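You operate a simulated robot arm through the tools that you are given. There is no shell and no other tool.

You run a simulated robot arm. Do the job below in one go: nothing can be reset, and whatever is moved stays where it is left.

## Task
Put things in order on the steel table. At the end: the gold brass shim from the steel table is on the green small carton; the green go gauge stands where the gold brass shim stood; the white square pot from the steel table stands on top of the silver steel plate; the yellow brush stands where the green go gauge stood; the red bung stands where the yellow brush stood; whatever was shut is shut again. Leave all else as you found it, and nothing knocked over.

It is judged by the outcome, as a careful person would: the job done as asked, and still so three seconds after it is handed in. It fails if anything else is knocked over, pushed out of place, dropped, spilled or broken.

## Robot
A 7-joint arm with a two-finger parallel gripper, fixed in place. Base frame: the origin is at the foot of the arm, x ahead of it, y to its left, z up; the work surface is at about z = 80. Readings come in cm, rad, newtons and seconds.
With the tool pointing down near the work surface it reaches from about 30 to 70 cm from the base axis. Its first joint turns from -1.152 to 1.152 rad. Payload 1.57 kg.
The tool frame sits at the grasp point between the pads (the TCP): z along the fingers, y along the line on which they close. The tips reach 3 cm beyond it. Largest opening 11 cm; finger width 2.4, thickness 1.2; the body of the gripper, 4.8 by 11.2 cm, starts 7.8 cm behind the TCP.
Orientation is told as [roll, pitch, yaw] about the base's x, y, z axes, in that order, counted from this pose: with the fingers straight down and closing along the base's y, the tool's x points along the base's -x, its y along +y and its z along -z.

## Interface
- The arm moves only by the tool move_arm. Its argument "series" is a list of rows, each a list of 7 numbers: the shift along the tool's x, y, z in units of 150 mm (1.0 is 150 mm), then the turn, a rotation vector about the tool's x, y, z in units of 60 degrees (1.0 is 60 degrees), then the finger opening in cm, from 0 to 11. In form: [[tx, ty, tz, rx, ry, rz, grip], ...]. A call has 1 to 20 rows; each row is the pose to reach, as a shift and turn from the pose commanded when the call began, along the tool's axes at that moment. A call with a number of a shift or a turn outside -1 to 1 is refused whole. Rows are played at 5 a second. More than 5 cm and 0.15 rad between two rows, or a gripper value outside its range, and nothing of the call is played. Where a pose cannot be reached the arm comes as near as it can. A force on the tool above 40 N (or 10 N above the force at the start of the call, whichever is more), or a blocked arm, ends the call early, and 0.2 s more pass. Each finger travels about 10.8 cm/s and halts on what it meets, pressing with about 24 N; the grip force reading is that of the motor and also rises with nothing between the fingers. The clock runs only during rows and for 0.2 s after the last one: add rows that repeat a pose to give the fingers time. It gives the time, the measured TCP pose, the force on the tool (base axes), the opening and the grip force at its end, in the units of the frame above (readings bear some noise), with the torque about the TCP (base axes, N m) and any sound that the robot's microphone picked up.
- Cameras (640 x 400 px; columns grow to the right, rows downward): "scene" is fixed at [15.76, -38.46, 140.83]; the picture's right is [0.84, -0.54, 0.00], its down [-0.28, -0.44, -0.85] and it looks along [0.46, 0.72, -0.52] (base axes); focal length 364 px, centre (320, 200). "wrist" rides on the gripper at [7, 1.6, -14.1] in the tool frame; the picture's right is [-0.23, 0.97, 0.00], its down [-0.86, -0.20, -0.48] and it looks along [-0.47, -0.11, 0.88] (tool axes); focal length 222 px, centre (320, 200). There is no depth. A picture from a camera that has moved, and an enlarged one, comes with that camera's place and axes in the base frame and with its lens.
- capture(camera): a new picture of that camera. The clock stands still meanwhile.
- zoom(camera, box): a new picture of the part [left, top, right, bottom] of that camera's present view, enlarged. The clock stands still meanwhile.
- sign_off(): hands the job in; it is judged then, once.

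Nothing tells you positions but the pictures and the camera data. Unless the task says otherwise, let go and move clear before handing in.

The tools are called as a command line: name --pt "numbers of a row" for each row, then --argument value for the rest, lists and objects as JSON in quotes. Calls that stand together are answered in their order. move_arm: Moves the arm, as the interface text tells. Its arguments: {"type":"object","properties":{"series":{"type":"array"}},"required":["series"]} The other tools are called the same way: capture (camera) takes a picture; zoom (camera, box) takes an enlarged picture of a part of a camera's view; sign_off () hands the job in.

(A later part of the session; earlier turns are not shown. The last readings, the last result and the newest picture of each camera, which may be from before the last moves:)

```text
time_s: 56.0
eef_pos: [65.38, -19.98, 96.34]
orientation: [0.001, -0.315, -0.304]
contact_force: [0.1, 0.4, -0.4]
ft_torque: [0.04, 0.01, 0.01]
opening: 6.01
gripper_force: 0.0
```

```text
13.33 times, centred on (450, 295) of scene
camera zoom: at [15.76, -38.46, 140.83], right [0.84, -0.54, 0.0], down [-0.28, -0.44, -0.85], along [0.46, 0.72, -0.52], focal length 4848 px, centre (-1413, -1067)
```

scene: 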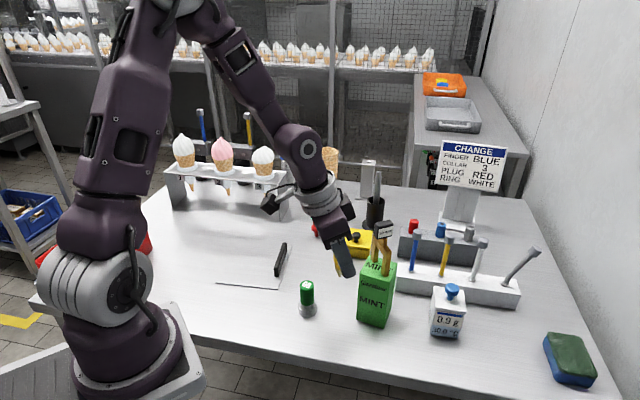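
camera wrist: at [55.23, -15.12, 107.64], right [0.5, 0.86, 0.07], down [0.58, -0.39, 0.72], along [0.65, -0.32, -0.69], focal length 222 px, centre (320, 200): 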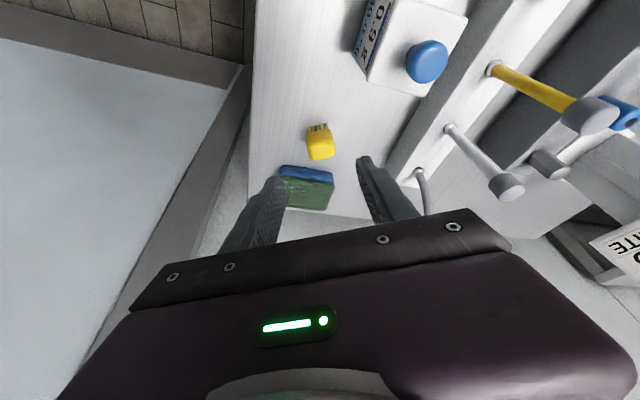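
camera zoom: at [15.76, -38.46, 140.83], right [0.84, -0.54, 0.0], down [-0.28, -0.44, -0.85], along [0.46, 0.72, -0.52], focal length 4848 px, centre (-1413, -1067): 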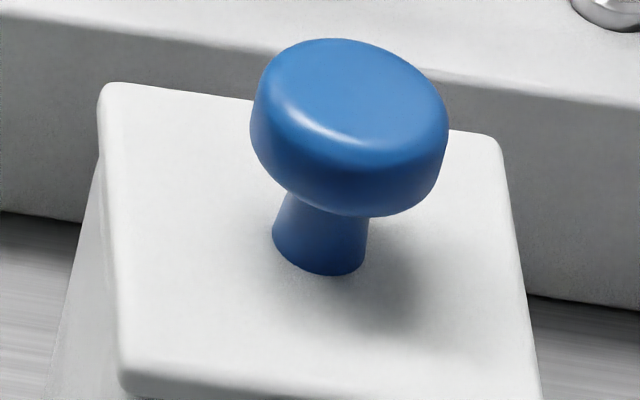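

The lid overhangs the pot body with a visible gap, so it's probably a loose lid that I can't avoid touching with straight fingers. I'll return the gripper to vertical and look at the pot from above before deciding.

move_arm --pt "0.1 0 -0.12 0 0.075 0 6" --pt "0.2 0 -0.24 0 0.15 0 6" --pt "0.3 0 -0.36 0 0.225 0 6" --pt "0.404 0 -0.482 0 0.3 0 6" --pt "0.404 0 -0.482 0 0.3 0 6"

```text
time_s: 57.2
eef_pos: [57.75, -17.58, 101.34]
orientation: [0.001, 0.001, -0.303]
contact_force: [0.7, 0.3, 1.0]
ft_torque: [-0.01, -0.03, -0.02]
opening: 6.04
gripper_force: 0.0
```

Vertical again. I'll turn about 60° to align with the pot's sides and hover over it.

move_arm --pt "-0.005 0.046 -0.06 0 0 -0.125 6" --pt "-0.01 0.092 -0.12 0 0 -0.25 6" --pt "-0.016 0.139 -0.18 0 0 -0.375 6" --pt "-0.021 0.185 -0.24 0 0 -0.5 6" --pt "-0.026 0.231 -0.267 0 0 -0.625 6" --pt "-0.031 0.277 -0.267 0 0 -0.75 6" --pt "-0.037 0.324 -0.267 0 0 -0.875 6" --pt "-0.042 0.37 -0.267 0 0 -1.0 6" --pt "-0.042 0.37 -0.267 0 0 -1.0 6"

capture --camera "wrist"

zoom --camera "wrist" --box '[250, 80, 410, 200]'

capture --camera "scene"

```text
time_s: 59.2
eef_pos: [60.3, -12.48, 105.07]
orientation: [-0.001, -0.001, 0.744]
contact_force: [0.9, 0.6, 0.3]
ft_torque: [-0.01, 0.01, 0.0]
opening: 6.0
gripper_force: 0.1
```

```text
taken
camera wrist: at [53.98, -15.93, 119.29], right [-0.49, 0.87, 0.0], down [0.76, 0.43, 0.48], along [0.42, 0.24, -0.88], focal length 222 px, centre (320, 200)
```

wrist: 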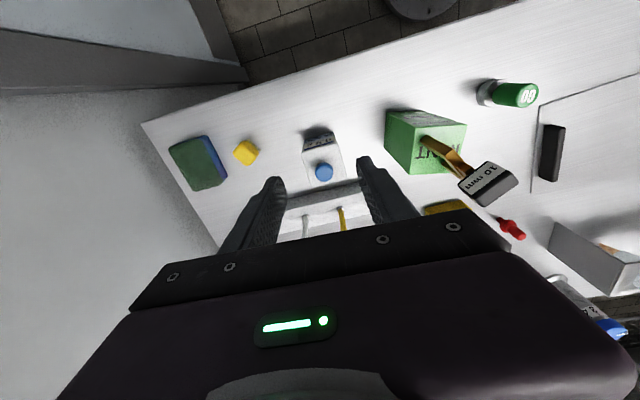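

```text
3.33 times, centred on (330, 140) of wrist
camera zoom: at [53.98, -15.93, 119.29], right [-0.49, 0.87, 0.0], down [0.76, 0.43, 0.48], along [0.42, 0.24, -0.88], focal length 740 px, centre (287, 400)
```

zoom: 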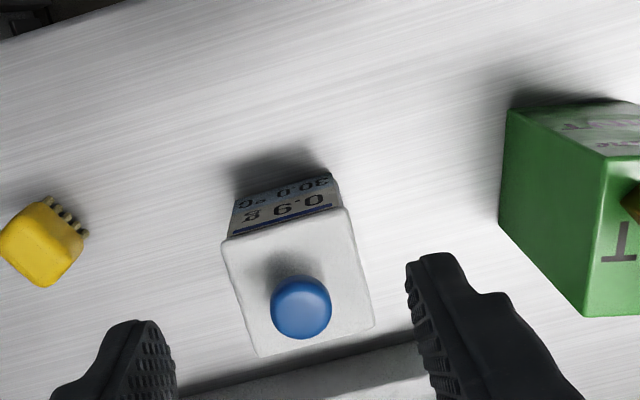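

```text
taken
```

scene: 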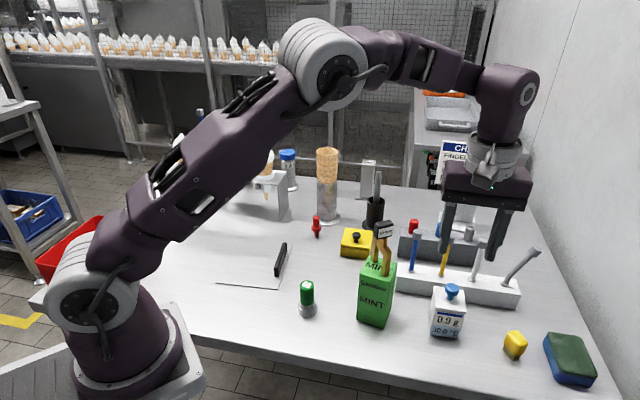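

The pot is centred near (63.55, -9.8), lid about 5.5 cm square, knob top z≈91. I'll come down over the knob to test whether the lid is loose.

move_arm --pt "-0.1 -0.005 0.1 0 0 -0.02 6" --pt "-0.2 -0.01 0.25 0 0 -0.04 6" --pt "-0.28 -0.015 0.4 0 0 -0.057 6" --pt "-0.28 -0.015 0.55 0 0 -0.057 6" --pt "-0.28 -0.015 0.64 0 0 -0.057 6" --pt "-0.28 -0.015 0.64 0 0 -0.057 6"

zoom --camera "wrist" --box '[250, 80, 410, 200]'

zoom --camera "scene" --box '[390, 230, 510, 350]'

```text
time_s: 60.6
eef_pos: [63.29, -9.71, 95.77]
orientation: [0.001, 0.001, 0.806]
contact_force: [0.1, -0.4, 0.3]
ft_torque: [-0.05, 0.01, 0.01]
opening: 5.98
gripper_force: 0.1
```

```text
3.33 times, centred on (330, 140) of wrist
camera zoom: at [57.31, -13.55, 109.93], right [-0.54, 0.84, 0.0], down [0.74, 0.48, 0.48], along [0.4, 0.26, -0.88], focal length 740 px, centre (287, 400)
```

zoom: 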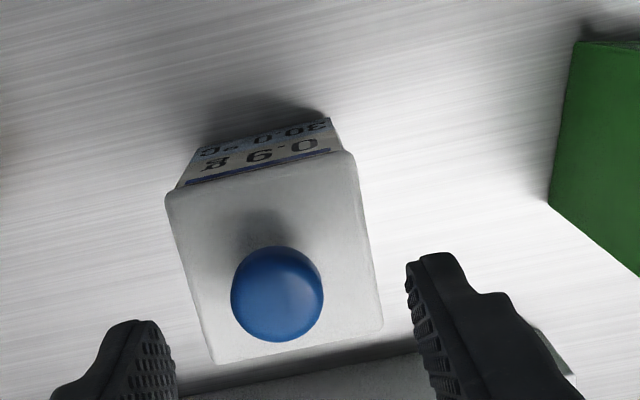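

```text
3.33 times, centred on (450, 290) of scene
camera zoom: at [15.76, -38.46, 140.83], right [0.84, -0.54, 0.0], down [-0.28, -0.44, -0.85], along [0.46, 0.72, -0.52], focal length 1212 px, centre (-113, -100)
```

zoom: 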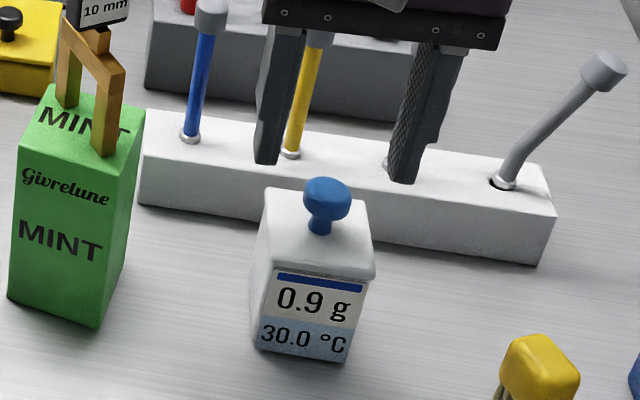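

The knob is almost centred. I'll descend so the fingertips straddle it just above the lid, and close.

move_arm --pt "0.004 -0.007 0.1 0 0 0 5" --pt "0.008 -0.013 0.2 0 0 0 5" --pt "0.008 -0.013 0.26 0 0 0 5" --pt "0.008 -0.013 0.26 0 0 0 4" --pt "0.008 -0.013 0.26 0 0 0 3" --pt "0.008 -0.013 0.26 0 0 0 2" --pt "0.008 -0.013 0.26 0 0 0 1" --pt "0.008 -0.013 0.26 0 0 0 1"

zoom --camera "scene" --box '[410, 250, 490, 340]'

zoom --camera "wrist" --box '[250, 80, 410, 200]'

```text
time_s: 62.4
eef_pos: [63.28, -10.09, 91.79]
orientation: [-0.002, -0.001, 0.803]
contact_force: [0.4, -0.5, -0.6]
ft_torque: [0.03, -0.01, 0.01]
opening: 2.49
gripper_force: 23.9
```

```text
4.44 times, centred on (450, 295) of scene
camera zoom: at [15.76, -38.46, 140.83], right [0.84, -0.54, 0.0], down [-0.28, -0.44, -0.85], along [0.46, 0.72, -0.52], focal length 1616 px, centre (-258, -222)
```

zoom: 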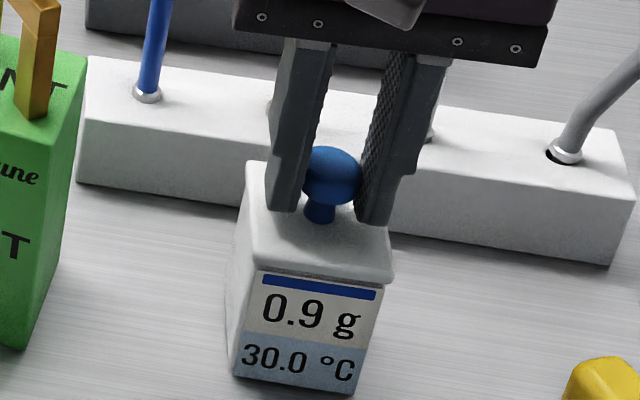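

```text
3.33 times, centred on (330, 140) of wrist
camera zoom: at [57.31, -13.93, 105.92], right [-0.54, 0.84, 0.0], down [0.74, 0.48, 0.48], along [0.4, 0.26, -0.88], focal length 740 px, centre (287, 400)
```

zoom: 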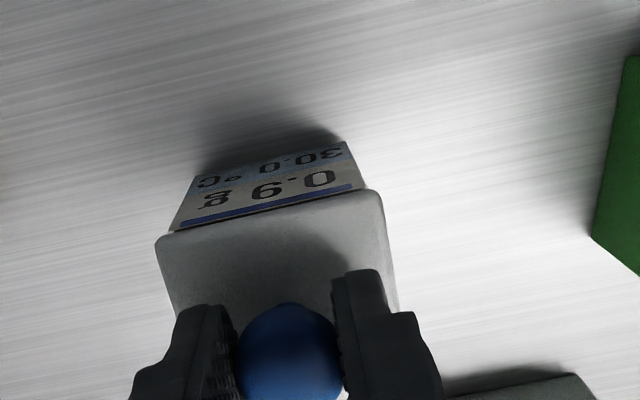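

The knob is gripped. I'll lift just 0.8 cm to see whether only the lid comes up.

move_arm --pt "0 0 -0.013 0 0 0 1" --pt "0 0 -0.027 0 0 0 1" --pt "0 0 -0.04 0 0 0 1" --pt "0 0 -0.053 0 0 0 1" --pt "0 0 -0.053 0 0 0 1"

zoom --camera "scene" --box '[410, 250, 490, 340]'

zoom --camera "wrist" --box '[250, 80, 410, 200]'

```text
time_s: 63.6
eef_pos: [63.35, -10.12, 92.64]
orientation: [-0.001, 0.0, 0.804]
contact_force: [0.1, 0.2, -1.8]
ft_torque: [0.0, 0.01, 0.0]
opening: 2.48
gripper_force: 23.5
```

```text
4.44 times, centred on (450, 295) of scene
camera zoom: at [15.76, -38.46, 140.83], right [0.84, -0.54, 0.0], down [-0.28, -0.44, -0.85], along [0.46, 0.72, -0.52], focal length 1616 px, centre (-258, -222)
```

zoom: 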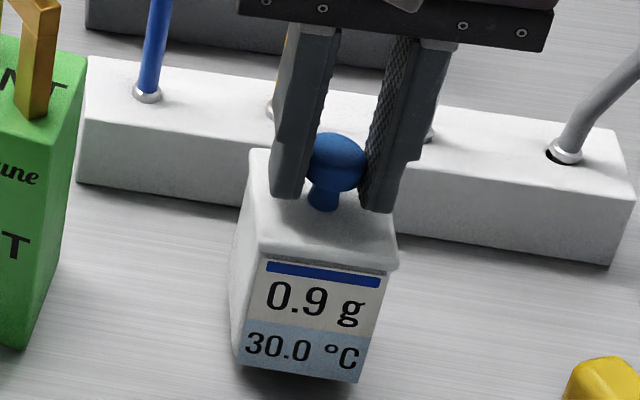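

```text
3.33 times, centred on (330, 140) of wrist
camera zoom: at [57.34, -13.94, 106.67], right [-0.54, 0.84, 0.0], down [0.74, 0.48, 0.48], along [0.4, 0.26, -0.88], focal length 740 px, centre (287, 400)
```

zoom: 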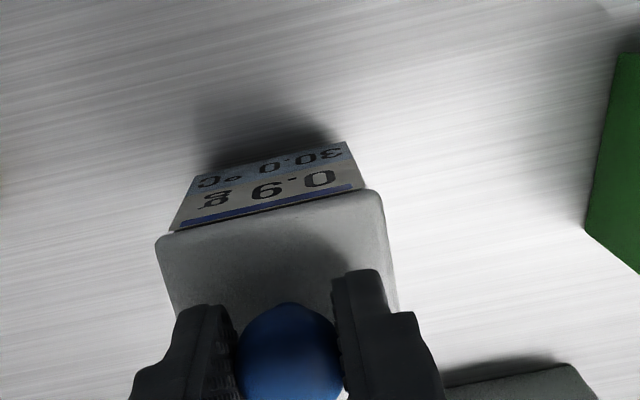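

The whole pot rises with the knob (weight about 1.5 N), so lid and pot hold together and the pot can be carried shut. I'll lift it smoothly to travel height.

move_arm --pt "0 0 -0.04 0 0 0 1" --pt "0 0 -0.11 0 0 0 1" --pt "0 0 -0.2 0 0 0 1" --pt "0 0 -0.3 0 0 0 1" --pt "0 0 -0.41 0 0 0 1" --pt "0 0 -0.53 0 0 0 1" --pt "0 0 -0.65 0 0 0 1" --pt "0 0 -0.72 0 0 0 1" --pt "0 0 -0.75 0 0 0 1" --pt "0 0 -0.75 0 0 0 1"

capture --camera "scene"

capture --camera "wrist"

```text
time_s: 65.8
eef_pos: [63.42, -9.97, 103.89]
orientation: [0.001, -0.002, 0.805]
contact_force: [0.3, -0.8, -1.4]
ft_torque: [-0.04, 0.04, -0.02]
opening: 2.5
gripper_force: 24.4
```

```text
taken
```

scene: 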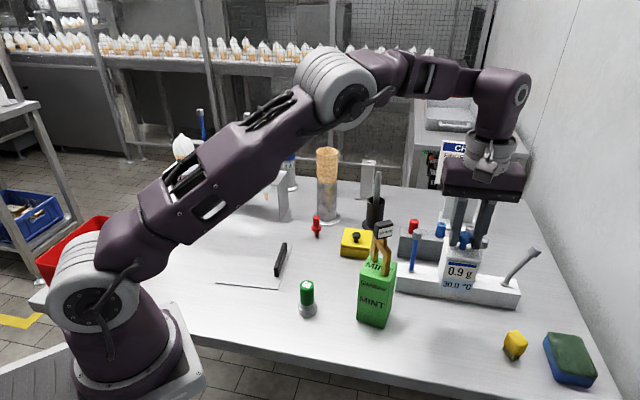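

```text
taken
camera wrist: at [57.34, -13.76, 118.13], right [-0.54, 0.84, 0.0], down [0.74, 0.48, 0.48], along [0.4, 0.26, -0.88], focal length 222 px, centre (320, 200)
```

wrist: 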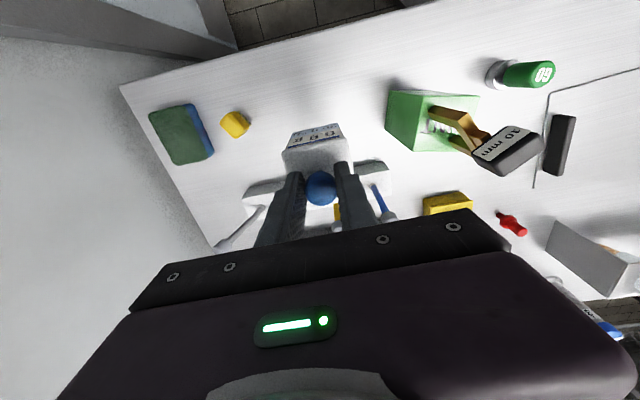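

The pot is up, level and closed. I'll carry it around the inner side of the carton in two smooth legs.

move_arm --pt "0.06 0.025 0 0 0 0 1" --pt "0.18 0.075 0 0 0 0 1" --pt "0.32 0.134 0 0 0 0 1" --pt "0.46 0.193 0 0 0 0 1" --pt "0.6 0.251 0 0 0 0 1" --pt "0.7 0.293 0 0 0 0 1" --pt "0.76 0.318 0 0 0 0 1" --pt "0.76 0.318 0 0 0 0 1"

move_arm --pt "-0.001 0.07 0 0 0 0 1" --pt "-0.004 0.2 0 0 0 0 1" --pt "-0.006 0.35 0 0 0 0 1" --pt "-0.009 0.5 0 0 0 0 1" --pt "-0.012 0.65 0 0 0 0 1" --pt "-0.014 0.8 0 0 0 0 1" --pt "-0.016 0.9 0 0 0 0 1" --pt "-0.017 0.943 0 0 0 0 1" --pt "-0.017 0.943 0 0 0 0 1"

capture --camera "scene"

```text
time_s: 67.6
eef_pos: [51.9, -15.02, 103.81]
orientation: [-0.001, 0.001, 0.802]
contact_force: [-0.2, 0.1, -0.9]
ft_torque: [-0.01, -0.01, -0.01]
opening: 2.48
gripper_force: 24.5
```

```text
time_s: 69.6
eef_pos: [42.11, -4.8, 103.71]
orientation: [0.002, -0.001, 0.803]
contact_force: [0.3, -0.8, -1.2]
ft_torque: [0.03, 0.0, 0.02]
opening: 2.51
gripper_force: 23.8
```

```text
taken
```

scene: 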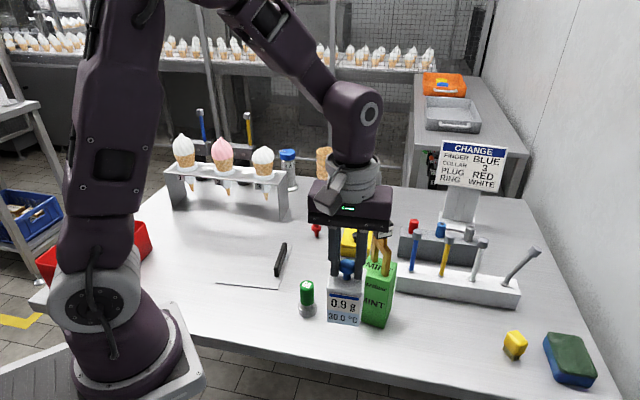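

All fine; the pot is passing the carton with room. Continuing past the gauge on its inner side toward the plate.

move_arm --pt "-0.03 0.07 0 0 0 0 1" --pt "-0.084 0.2 0 0 0 0 1" --pt "-0.147 0.35 0 0 0 0 1" --pt "-0.21 0.5 0 0 0 0 1" --pt "-0.274 0.65 0 0 0 0 1" --pt "-0.337 0.8 0 0 0 0 1" --pt "-0.379 0.9 0 0 0 0 1" --pt "-0.394 0.936 0 0 0 0 1" --pt "-0.394 0.936 0 0 0 0 1"

move_arm --pt "-0.06 0.038 0 0 0 0 1" --pt "-0.18 0.113 0 0 0 0 1" --pt "-0.31 0.195 0 0 0 0 1" --pt "-0.44 0.277 0 0 0 0 1" --pt "-0.57 0.358 0 0 0 0 1" --pt "-0.66 0.415 0 0 0 0 1" --pt "-0.692 0.435 0 0 0 0 1" --pt "-0.692 0.435 0 0 0 0 1"

capture --camera "scene"

capture --camera "wrist"

```text
time_s: 71.6
eef_pos: [36.0, 9.19, 103.68]
orientation: [0.001, 0.0, 0.802]
contact_force: [-0.6, 0.6, -2.4]
ft_torque: [-0.01, 0.0, 0.01]
opening: 2.49
gripper_force: 24.0
```

```text
time_s: 73.4
eef_pos: [38.5, 21.12, 103.75]
orientation: [-0.001, 0.001, 0.802]
contact_force: [0.2, -0.4, -1.4]
ft_torque: [0.03, 0.01, -0.01]
opening: 2.49
gripper_force: 23.3
```

```text
taken
```

scene: 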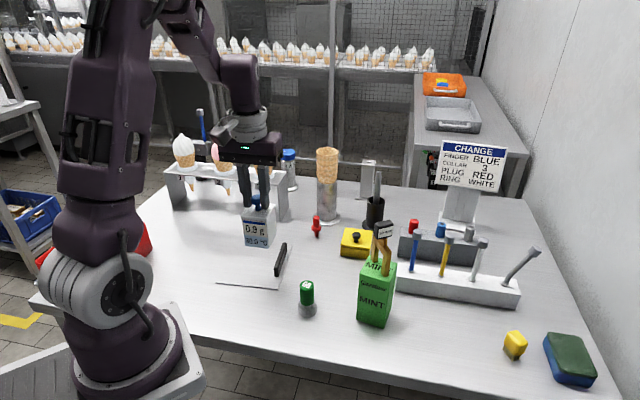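

```text
taken
camera wrist: at [32.4, 17.26, 117.87], right [-0.54, 0.84, 0.0], down [0.74, 0.48, 0.48], along [0.4, 0.26, -0.88], focal length 222 px, centre (320, 200)
```

wrist: 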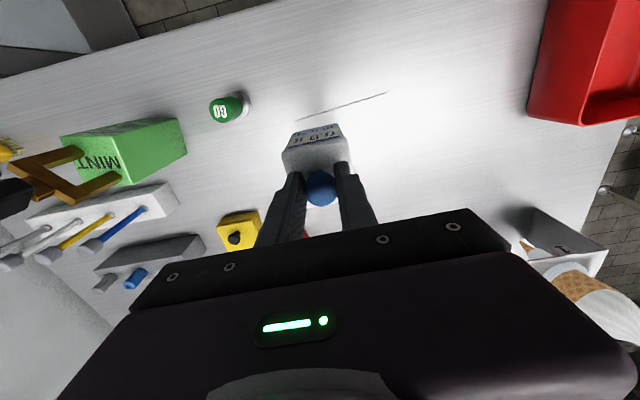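

The pot is next to the plate. I'll move it over the plate's centre near (39.6, 29.2), clear of the handle.

move_arm --pt "-0.05 0.037 0 0 0 0 1" --pt "-0.16 0.118 0 0 0 0 1" --pt "-0.28 0.206 0 0 0 0 1" --pt "-0.39 0.287 0 0 0 0 1" --pt "-0.439 0.323 0 0 0 0 1" --pt "-0.439 0.323 0 0 0 0 1" --pt "-0.439 0.323 0.1 0 0 0 1" --pt "-0.439 0.323 0.25 0 0 0 1" --pt "-0.439 0.323 0.4 0 0 0 1" --pt "-0.439 0.323 0.5 0 0 0 1" --pt "-0.439 0.323 0.5 0 0 0 1"

zoom --camera "scene" --box '[200, 170, 320, 300]'

capture --camera "wrist"

```text
time_s: 75.8
eef_pos: [39.44, 29.11, 96.22]
orientation: [0.0, 0.001, 0.805]
contact_force: [-0.3, 0.0, -2.4]
ft_torque: [-0.01, 0.01, 0.01]
opening: 2.48
gripper_force: 23.7
```

```text
3.08 times, centred on (260, 235) of scene
camera zoom: at [15.76, -38.46, 140.83], right [0.84, -0.54, 0.0], down [-0.28, -0.44, -0.85], along [0.46, 0.72, -0.52], focal length 1119 px, centre (505, 92)
```

zoom: 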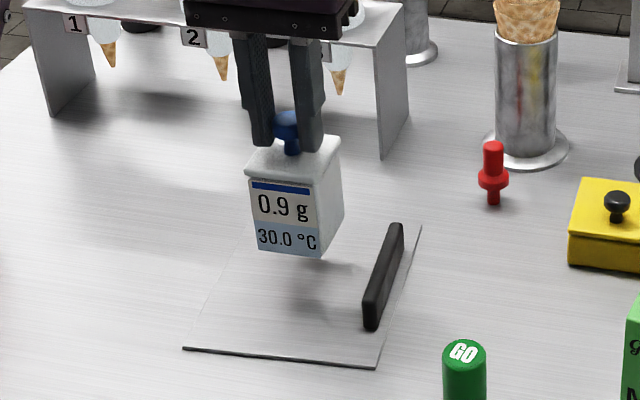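

```text
taken
camera wrist: at [33.44, 25.22, 110.37], right [-0.54, 0.84, 0.0], down [0.74, 0.48, 0.48], along [0.4, 0.26, -0.88], focal length 222 px, centre (320, 200)
```

wrist: 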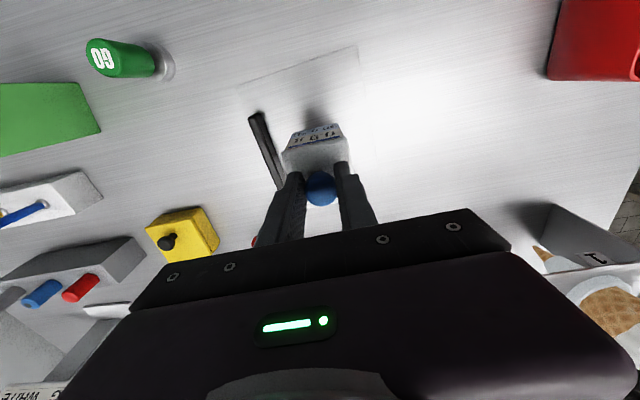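

The pot hovers over the plate's middle, well clear of the handle. Lowering to near contact.

move_arm --pt "0 0 0.06 0 0 0 1" --pt "0 0 0.13 0 0 0 1" --pt "0 0 0.19 0 0 0 1" --pt "0 0 0.22 0 0 0 1" --pt "0 0 0.235 0 0 0 1" --pt "0 0 0.245 0 0 0 1" --pt "0 0 0.245 0 0 0 1"

zoom --camera "scene" --box '[200, 190, 320, 300]'

```text
time_s: 77.4
eef_pos: [39.6, 29.17, 92.56]
orientation: [0.002, -0.001, 0.805]
contact_force: [0.0, -0.5, -1.8]
ft_torque: [0.01, 0.03, -0.02]
opening: 2.47
gripper_force: 23.7
```

```text
3.64 times, centred on (260, 245) of scene
camera zoom: at [15.76, -38.46, 140.83], right [0.84, -0.54, 0.0], down [-0.28, -0.44, -0.85], along [0.46, 0.72, -0.52], focal length 1322 px, centre (538, 36)
```

zoom: 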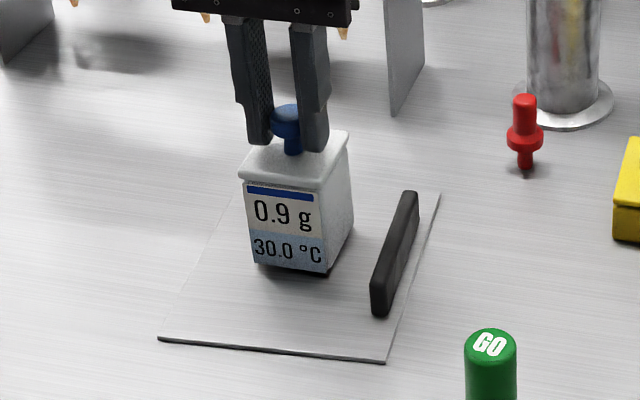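

move_arm --pt "0 0 0.007 0 0 0 1" --pt "0 0 0.014 0 0 0 1" --pt "0 0 0.02 0 0 0 1"

```text
time_s: 78.2
eef_pos: [39.68, 29.11, 92.24]
orientation: [-0.002, 0.0, 0.804]
contact_force: [0.1, -0.5, -2.2]
ft_torque: [0.0, -0.06, 0.02]
opening: 2.48
gripper_force: 23.7
```

No contact yet at z 92.24, weight still on the tool. Continuing in tiny steps.

move_arm --pt "0 0 0.006 0 0 0 1" --pt "0 0 0.012 0 0 0 1" --pt "0 0 0.017 0 0 0 1"

```text
time_s: 79.0
eef_pos: [39.58, 29.14, 92.17]
orientation: [-0.003, -0.002, 0.803]
contact_force: [1.5, -4.5, 15.0]
ft_torque: [-0.21, 0.07, 0.01]
opening: 2.49
gripper_force: 23.9
```

Contact on the plate (15 N). I'll ease off, open and rise straight up.

move_arm --pt "0 0 -0.008 0 0 0 1" --pt "0 0 -0.01 0 0 0 2.5" --pt "0 0 -0.01 0 0 0 3.2" --pt "0 0 -0.01 0 0 0 4" --pt "0 0 -0.01 0 0 0 5" --pt "0 0 -0.08 0 0 0 5" --pt "0 0 -0.2 0 0 0 5" --pt "0 0 -0.4 0 0 0 5" --pt "0 0 -0.6 0 0 0 5" --pt "0 0 -0.8 0 0 0 5" --pt "0 0 -0.8 0 0 0 5"

capture --camera "wrist"

zoom --camera "scene" --box '[200, 190, 320, 300]'

zoom --camera "scene" --box '[290, 190, 350, 250]'

```text
time_s: 81.4
eef_pos: [39.6, 29.27, 103.97]
orientation: [-0.002, 0.0, 0.802]
contact_force: [-0.4, 0.1, 0.5]
ft_torque: [-0.01, 0.01, 0.0]
opening: 5.02
gripper_force: 0.0
```

```text
taken
camera wrist: at [33.51, 25.49, 118.14], right [-0.54, 0.84, 0.0], down [0.74, 0.48, 0.48], along [0.4, 0.26, -0.88], focal length 222 px, centre (320, 200)
```

wrist: 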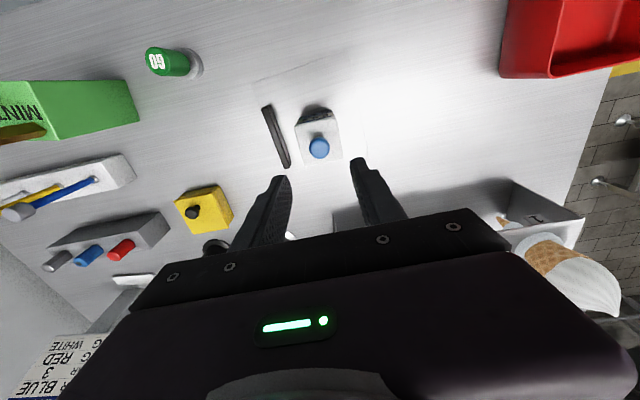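

```text
3.64 times, centred on (260, 245) of scene
camera zoom: at [15.76, -38.46, 140.83], right [0.84, -0.54, 0.0], down [-0.28, -0.44, -0.85], along [0.46, 0.72, -0.52], focal length 1322 px, centre (538, 36)
```

zoom: 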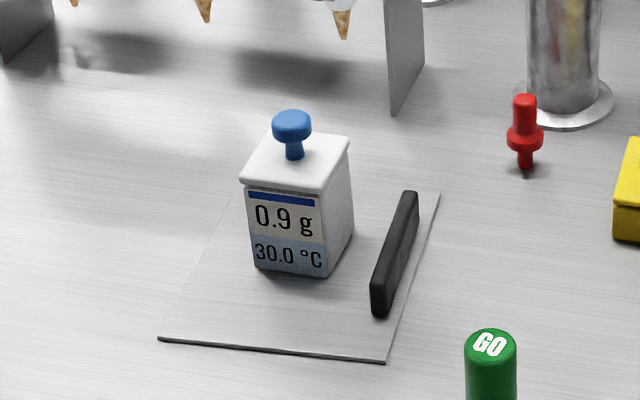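

```text
6.67 times, centred on (320, 220) of scene
camera zoom: at [15.76, -38.46, 140.83], right [0.84, -0.54, 0.0], down [-0.28, -0.44, -0.85], along [0.46, 0.72, -0.52], focal length 2424 px, centre (320, 67)
```

zoom: 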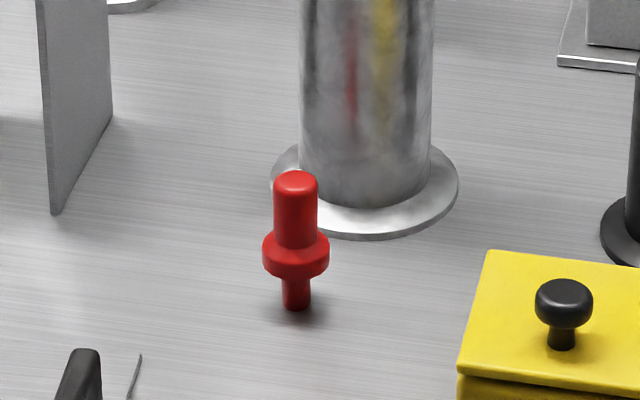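

The pot stands shut on the plate. Last item: the red bung near (58.5, 30.3), close to the cone holder; I'll tilt 15° so the gripper body stays away from it, and move nearer.

move_arm --pt "-0.05 -0.127 0 0 -0.042 0 5" --pt "-0.1 -0.255 0 0 -0.083 0 5" --pt "-0.15 -0.382 0 0 -0.125 0 5" --pt "-0.2 -0.51 0 0 -0.167 0 5" --pt "-0.25 -0.637 0 0 -0.208 0 5" --pt "-0.303 -0.764 0 0 -0.25 0 5" --pt "-0.303 -0.764 0 0 -0.25 0 5"

capture --camera "wrist"

zoom --camera "wrist" --box '[260, 80, 400, 200]'

capture --camera "scene"

```text
time_s: 83.0
eef_pos: [51.13, 24.52, 104.16]
orientation: [0.002, -0.262, 0.804]
contact_force: [0.3, -0.3, -0.3]
ft_torque: [-0.02, -0.02, -0.01]
opening: 5.0
gripper_force: 0.0
```

```text
taken
camera wrist: at [42.61, 18.26, 115.99], right [-0.55, 0.83, 0.06], down [0.63, 0.37, 0.68], along [0.55, 0.41, -0.73], focal length 222 px, centre (320, 200)
```

wrist: 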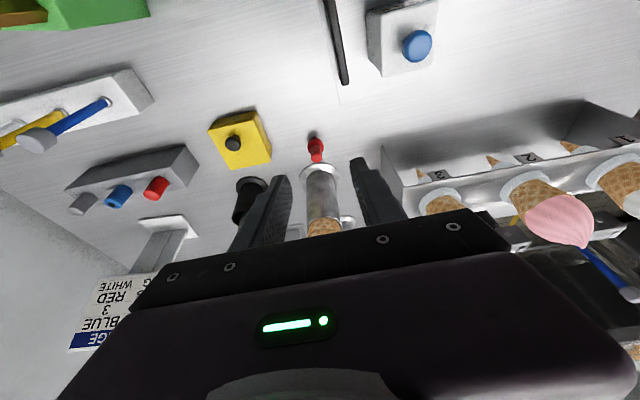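

```text
3.33 times, centred on (330, 140) of wrist
camera zoom: at [42.61, 18.26, 115.99], right [-0.55, 0.83, 0.06], down [0.63, 0.37, 0.68], along [0.55, 0.41, -0.73], focal length 740 px, centre (287, 400)
```

zoom: 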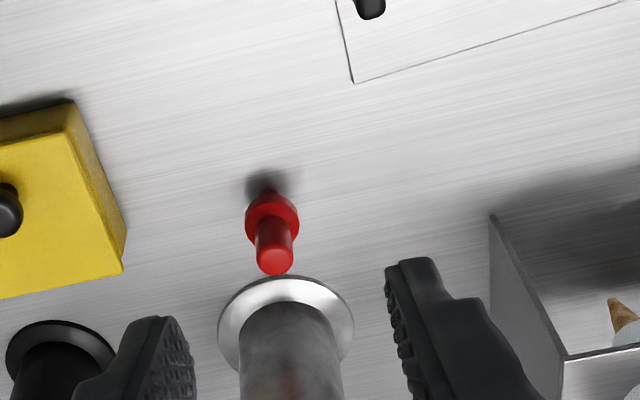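

```text
taken
```

scene: 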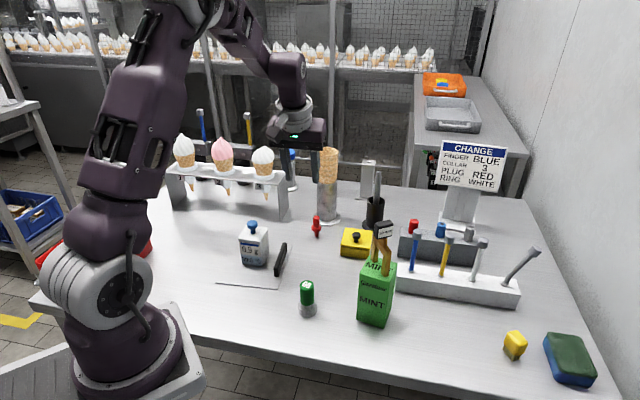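

The bung is in view between the fingers, the cone holder beyond it. I'll come down to about 6 cm above the bung's top and re-measure.

move_arm --pt "-0.07 -0.017 0.15 0 0 0 5" --pt "-0.14 -0.034 0.33 0 0 0 5" --pt "-0.21 -0.051 0.52 0 0 0 5" --pt "-0.28 -0.068 0.71 0 0 0 5" --pt "-0.343 -0.085 0.892 0 0 0 5" --pt "-0.343 -0.085 0.892 0 0 0 5"

zoom --camera "wrist" --box '[260, 80, 400, 200]'

zoom --camera "scene" --box '[260, 140, 380, 260]'

```text
time_s: 84.4
eef_pos: [58.02, 29.74, 92.36]
orientation: [0.0, -0.261, 0.802]
contact_force: [0.3, 0.9, -0.3]
ft_torque: [-0.02, -0.03, -0.01]
opening: 5.02
gripper_force: 0.1
```

```text
3.33 times, centred on (330, 140) of wrist
camera zoom: at [49.69, 23.48, 104.28], right [-0.55, 0.83, 0.06], down [0.63, 0.37, 0.68], along [0.55, 0.41, -0.73], focal length 740 px, centre (287, 400)
```

zoom: 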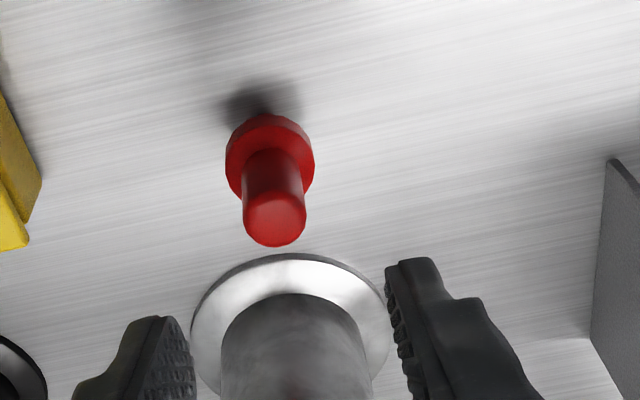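

```text
3.33 times, centred on (320, 200) of scene
camera zoom: at [15.76, -38.46, 140.83], right [0.84, -0.54, 0.0], down [-0.28, -0.44, -0.85], along [0.46, 0.72, -0.52], focal length 1212 px, centre (320, 200)
```

zoom: 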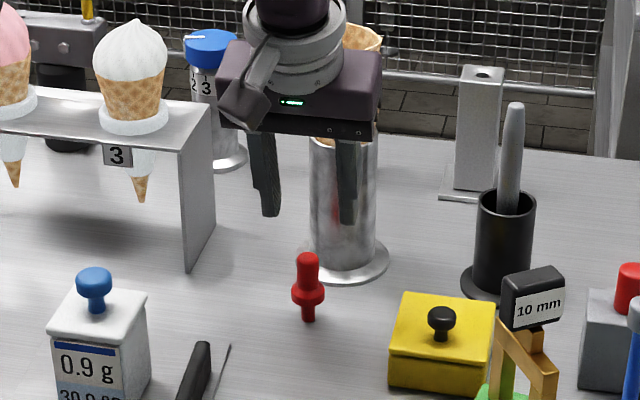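

The bung is slightly inward of the TCP, laterally centred. Descending partway and checking again.

move_arm --pt "0.03 0.003 0.08 0 0 0 5" --pt "0.06 0.003 0.16 0 0 0 5" --pt "0.087 0.003 0.246 0 0 0 5" --pt "0.087 0.003 0.246 0 0 0 5"

zoom --camera "wrist" --box '[260, 100, 400, 220]'

zoom --camera "scene" --box '[280, 180, 350, 250]'

```text
time_s: 85.4
eef_pos: [57.72, 29.56, 88.57]
orientation: [-0.001, -0.261, 0.805]
contact_force: [0.2, 0.0, 0.3]
ft_torque: [0.03, 0.0, -0.03]
opening: 5.0
gripper_force: 0.0
```

```text
3.33 times, centred on (330, 160) of wrist
camera zoom: at [49.32, 23.3, 100.4], right [-0.55, 0.83, 0.06], down [0.63, 0.37, 0.68], along [0.55, 0.41, -0.73], focal length 740 px, centre (287, 333)
```

zoom: 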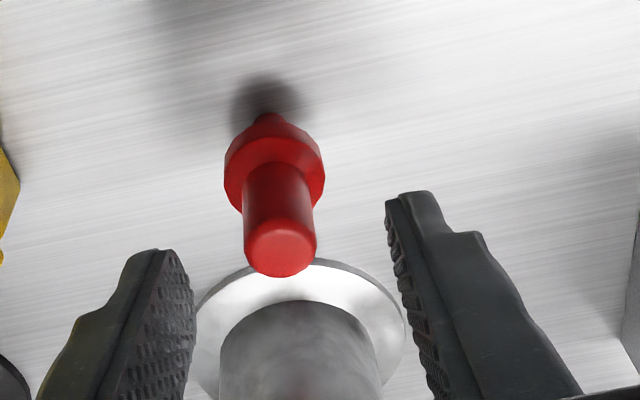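

```text
5.71 times, centred on (315, 215) of scene
camera zoom: at [15.76, -38.46, 140.83], right [0.84, -0.54, 0.0], down [-0.28, -0.44, -0.85], along [0.46, 0.72, -0.52], focal length 2078 px, centre (349, 114)
```

zoom: 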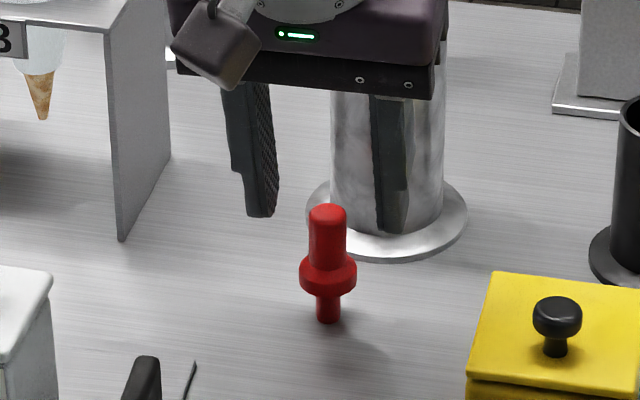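

The bung is centred. I'll descend the last 1.7 cm so the tips stay just above its flange, then close.

move_arm --pt "0.015 0 0.055 0 0 0 5" --pt "0.029 0 0.108 0 0 0 5" --pt "0.029 0 0.108 0 0 0 4" --pt "0.029 0 0.108 0 0 0 3" --pt "0.029 0 0.108 0 0 0 2.3" --pt "0.029 0 0.108 0 0 0 1.6" --pt "0.029 0 0.108 0 0 0 0.8" --pt "0.029 0 0.108 0 0 0 0.8"

zoom --camera "wrist" --box '[260, 100, 400, 220]'

zoom --camera "scene" --box '[280, 180, 350, 250]'

```text
time_s: 87.2
eef_pos: [57.52, 29.35, 86.88]
orientation: [-0.001, -0.262, 0.804]
contact_force: [1.1, 0.0, 0.2]
ft_torque: [0.01, 0.03, -0.02]
opening: 1.6
gripper_force: 23.6
```

```text
3.33 times, centred on (330, 160) of wrist
camera zoom: at [49.14, 23.11, 98.77], right [-0.55, 0.83, 0.06], down [0.63, 0.37, 0.68], along [0.55, 0.41, -0.73], focal length 740 px, centre (287, 333)
```

zoom: 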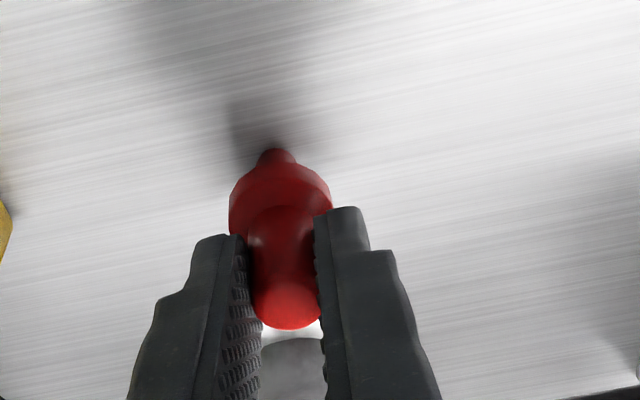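

```text
5.71 times, centred on (315, 215) of scene
camera zoom: at [15.76, -38.46, 140.83], right [0.84, -0.54, 0.0], down [-0.28, -0.44, -0.85], along [0.46, 0.72, -0.52], focal length 2078 px, centre (349, 114)
```

zoom: 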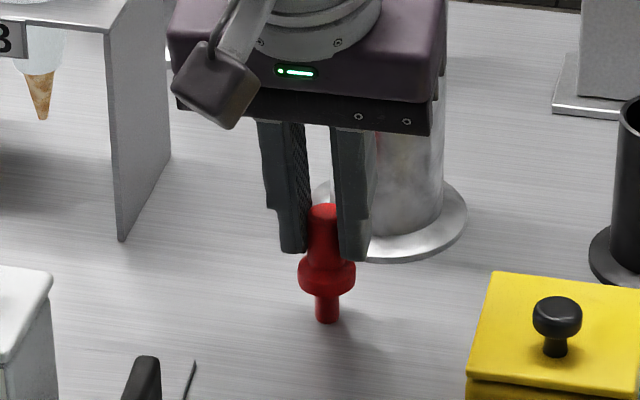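

The bung is gripped (1.6 cm), possibly leaning a couple of degrees. I'll lift it and inspect.

move_arm --pt "-0.015 0 -0.055 0 0 0 0.8" --pt "-0.05 0 -0.19 0 0 0 0.8" --pt "-0.1 0 -0.37 0 0 0 0.8" --pt "-0.15 0 -0.56 0 0 0 0.8" --pt "-0.19 0 -0.708 0 0 0 0.8" --pt "-0.19 0 -0.708 0 0 0 0.8"

zoom --camera "wrist" --box '[260, 100, 400, 220]'

zoom --camera "scene" --box '[280, 140, 350, 210]'

capture --camera "scene"

```text
time_s: 88.6
eef_pos: [57.63, 29.52, 98.08]
orientation: [0.001, -0.261, 0.805]
contact_force: [-0.4, 0.5, -0.6]
ft_torque: [0.0, -0.03, 0.01]
opening: 1.65
gripper_force: 24.1
```

```text
3.33 times, centred on (330, 160) of wrist
camera zoom: at [49.25, 23.26, 109.94], right [-0.55, 0.83, 0.06], down [0.63, 0.37, 0.68], along [0.55, 0.41, -0.73], focal length 740 px, centre (287, 333)
```

zoom: 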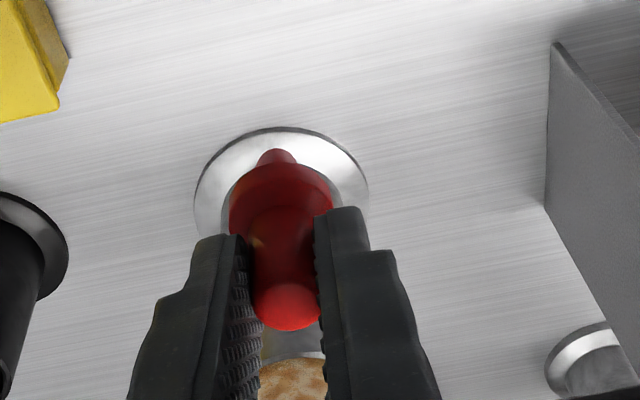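

```text
5.71 times, centred on (315, 175) of scene
camera zoom: at [15.76, -38.46, 140.83], right [0.84, -0.54, 0.0], down [-0.28, -0.44, -0.85], along [0.46, 0.72, -0.52], focal length 2078 px, centre (349, 343)
```

zoom: 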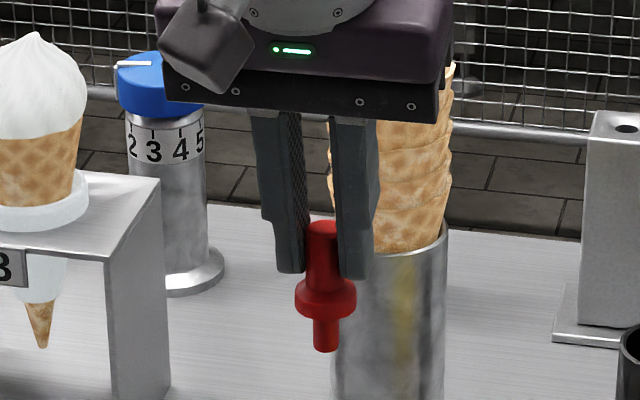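

```text
taken
```

scene: 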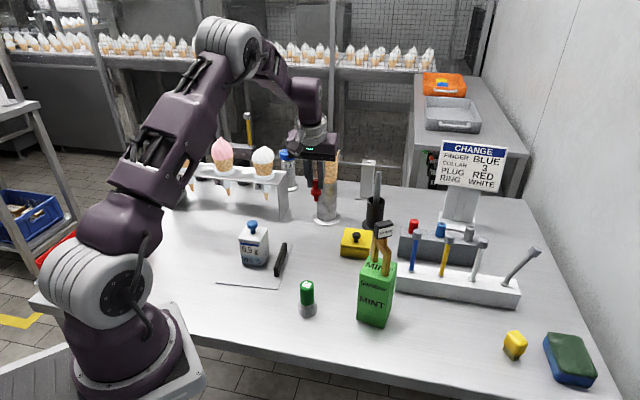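

The bung leans about 2° in the grip; I'll correct that by a small turn while carrying it to above the brush's old spot at (56.4, 14.15).

move_arm --pt "0.06 -0.05 -0.016 -0.008 0 0.002 0.8" --pt "0.2 -0.17 -0.054 -0.016 0 0.004 0.8" --pt "0.35 -0.296 -0.094 -0.024 0 0.006 0.8" --pt "0.5 -0.423 -0.134 -0.032 0 0.009 0.8" --pt "0.65 -0.55 -0.174 -0.032 0 0.009 0.8" --pt "0.74 -0.627 -0.198 -0.032 0 0.009 0.8" --pt "0.769 -0.651 -0.206 -0.032 0 0.009 0.8" --pt "0.769 -0.651 -0.206 -0.032 0 0.009 0.8"

capture --camera "scene"

zoom --camera "scene" --box '[310, 160, 390, 230]'

capture --camera "wrist"

```text
time_s: 90.4
eef_pos: [56.2, 14.15, 97.9]
orientation: [0.036, -0.263, 0.795]
contact_force: [-0.2, -0.9, 0.2]
ft_torque: [-0.01, 0.01, -0.02]
opening: 1.64
gripper_force: 24.4
```

```text
taken
```

scene: 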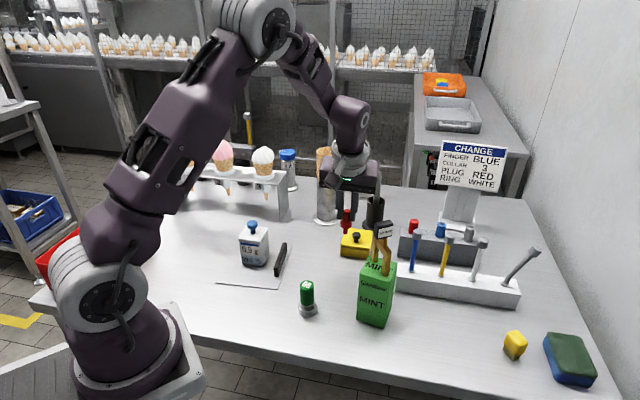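

```text
5.71 times, centred on (350, 195) of scene
camera zoom: at [15.76, -38.46, 140.83], right [0.84, -0.54, 0.0], down [-0.28, -0.44, -0.85], along [0.46, 0.72, -0.52], focal length 2078 px, centre (149, 229)
```

zoom: 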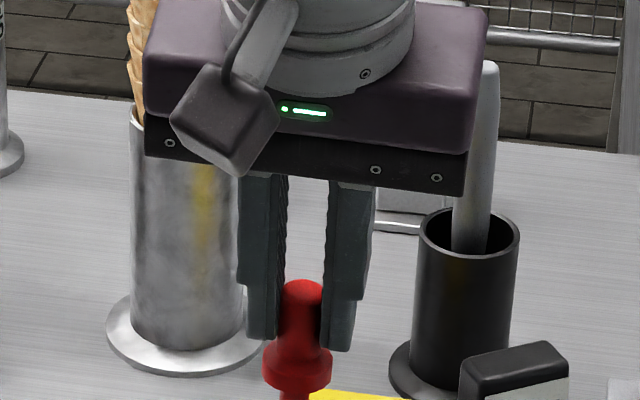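

```text
taken
camera wrist: at [48.05, 7.56, 109.79], right [-0.55, 0.83, 0.09], down [0.65, 0.35, 0.68], along [0.53, 0.43, -0.73], focal length 222 px, centre (320, 200)
```

wrist: 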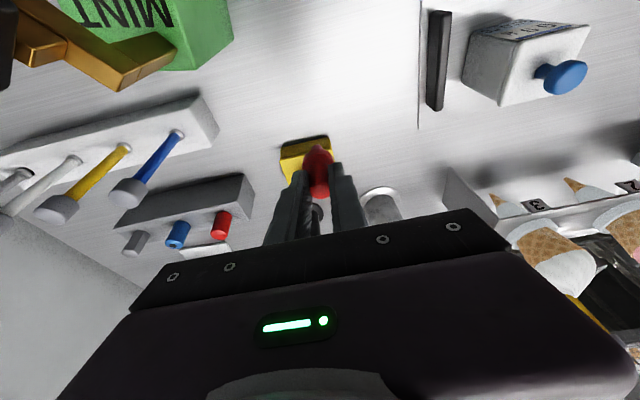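

The bung is over the brush's old spot. I'll lower it to about 0.7 cm above the table and check its uprightness.

move_arm --pt "0.025 -0.005 0.1 0 0 0 0.8" --pt "0.065 -0.013 0.26 0 0 0 0.8" --pt "0.105 -0.021 0.42 0 0 0 0.8" --pt "0.145 -0.028 0.57 0 0 0 0.8" --pt "0.169 -0.033 0.666 0 0 0 0.8" --pt "0.169 -0.033 0.666 0 0 0 0.8"

zoom --camera "scene" --box '[310, 210, 390, 280]'

zoom --camera "wrist" --box '[260, 100, 400, 220]'

```text
time_s: 91.8
eef_pos: [56.57, 14.0, 87.84]
orientation: [0.036, -0.264, 0.794]
contact_force: [0.5, 1.0, -0.1]
ft_torque: [-0.01, -0.01, 0.03]
opening: 1.62
gripper_force: 24.1
```

```text
5.71 times, centred on (350, 245) of scene
camera zoom: at [15.76, -38.46, 140.83], right [0.84, -0.54, 0.0], down [-0.28, -0.44, -0.85], along [0.46, 0.72, -0.52], focal length 2078 px, centre (149, -57)
```

zoom: 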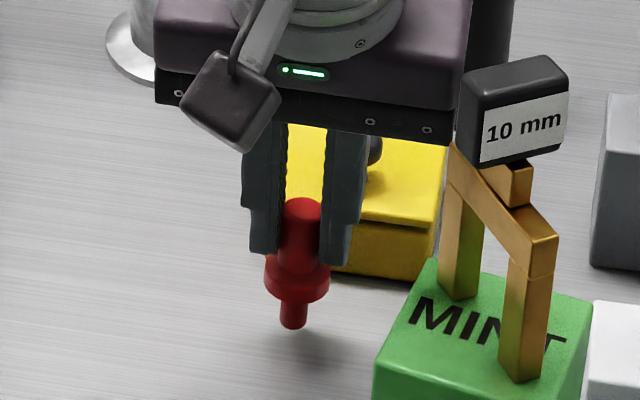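

```text
3.33 times, centred on (330, 160) of wrist
camera zoom: at [48.44, 7.46, 99.72], right [-0.55, 0.83, 0.09], down [0.65, 0.35, 0.68], along [0.53, 0.43, -0.73], focal length 740 px, centre (287, 333)
```

zoom: 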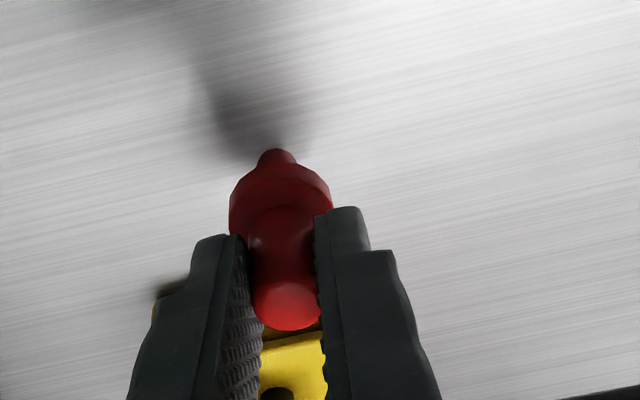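

It sits right over the brush's footprint, leaning about 1.5° the other way. I'll undo most of the small turn and lower to near contact.

move_arm --pt "0.003 0.004 0.01 0.01 0 -0.003 0.8" --pt "0.006 0.008 0.022 0.02 0 -0.0055 0.8" --pt "0.009 0.008 0.035 0.02 0 -0.0055 0.8" --pt "0.011 0.008 0.043 0.02 0 -0.0055 0.8"

zoom --camera "scene" --box '[310, 210, 390, 280]'

```text
time_s: 92.8
eef_pos: [56.3, 14.24, 86.94]
orientation: [0.015, -0.262, 0.799]
contact_force: [-0.2, 0.0, 0.2]
ft_torque: [0.02, 0.02, 0.0]
opening: 1.65
gripper_force: 24.4
```

```text
5.71 times, centred on (350, 245) of scene
camera zoom: at [15.76, -38.46, 140.83], right [0.84, -0.54, 0.0], down [-0.28, -0.44, -0.85], along [0.46, 0.72, -0.52], focal length 2078 px, centre (149, -57)
```

zoom: 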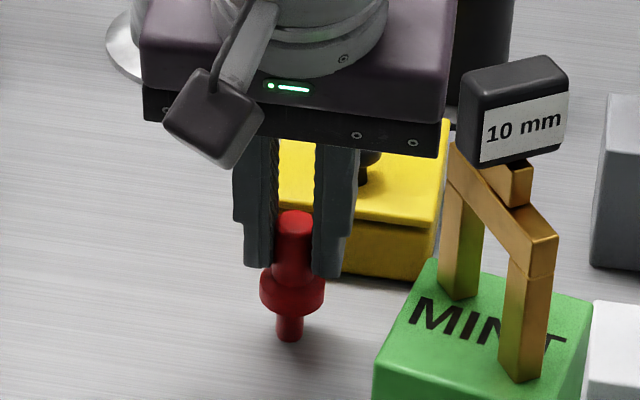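

Now upright. Lowering gently to touch the table.

move_arm --pt "0.001 0 0.005 0 0 0 0.8" --pt "0.003 0 0.01 0 0 0 0.8" --pt "0.004 0 0.015 0 0 0 0.8"

```text
time_s: 93.6
eef_pos: [56.42, 14.22, 86.79]
orientation: [0.012, -0.262, 0.801]
contact_force: [-3.6, -0.3, 19.5]
ft_torque: [0.08, 0.12, 0.04]
opening: 1.62
gripper_force: 23.4
```

Contact. I'll relieve the pressure, then open slowly and check before rising.

move_arm --pt "-0.002 0 -0.008 0 0 0 0.8" --pt "-0.002 0 -0.008 0 0 0 0.8"

zoom --camera "scene" --box '[310, 210, 390, 280]'

```text
time_s: 94.2
eef_pos: [56.51, 14.27, 86.85]
orientation: [0.012, -0.264, 0.802]
contact_force: [3.0, 3.8, 11.5]
ft_torque: [0.19, -0.29, 0.01]
opening: 1.63
gripper_force: 23.7
```

```text
5.71 times, centred on (350, 245) of scene
camera zoom: at [15.75, -38.46, 140.84], right [0.84, -0.54, 0.0], down [-0.28, -0.44, -0.85], along [0.46, 0.72, -0.52], focal length 2078 px, centre (149, -57)
```

zoom: 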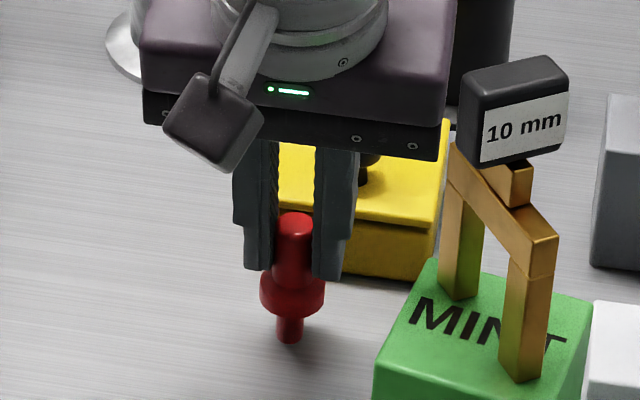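

A small side force remains; I'll rise another millimetre to release it.

move_arm --pt "-0.002 0 -0.005 0 0 0 0.8" --pt "-0.002 0 -0.005 0 0 0 0.8"

```text
time_s: 94.8
eef_pos: [56.33, 14.19, 86.98]
orientation: [0.013, -0.261, 0.799]
contact_force: [1.7, 3.0, 9.5]
ft_torque: [0.24, -0.1, 0.0]
opening: 1.65
gripper_force: 24.4
```

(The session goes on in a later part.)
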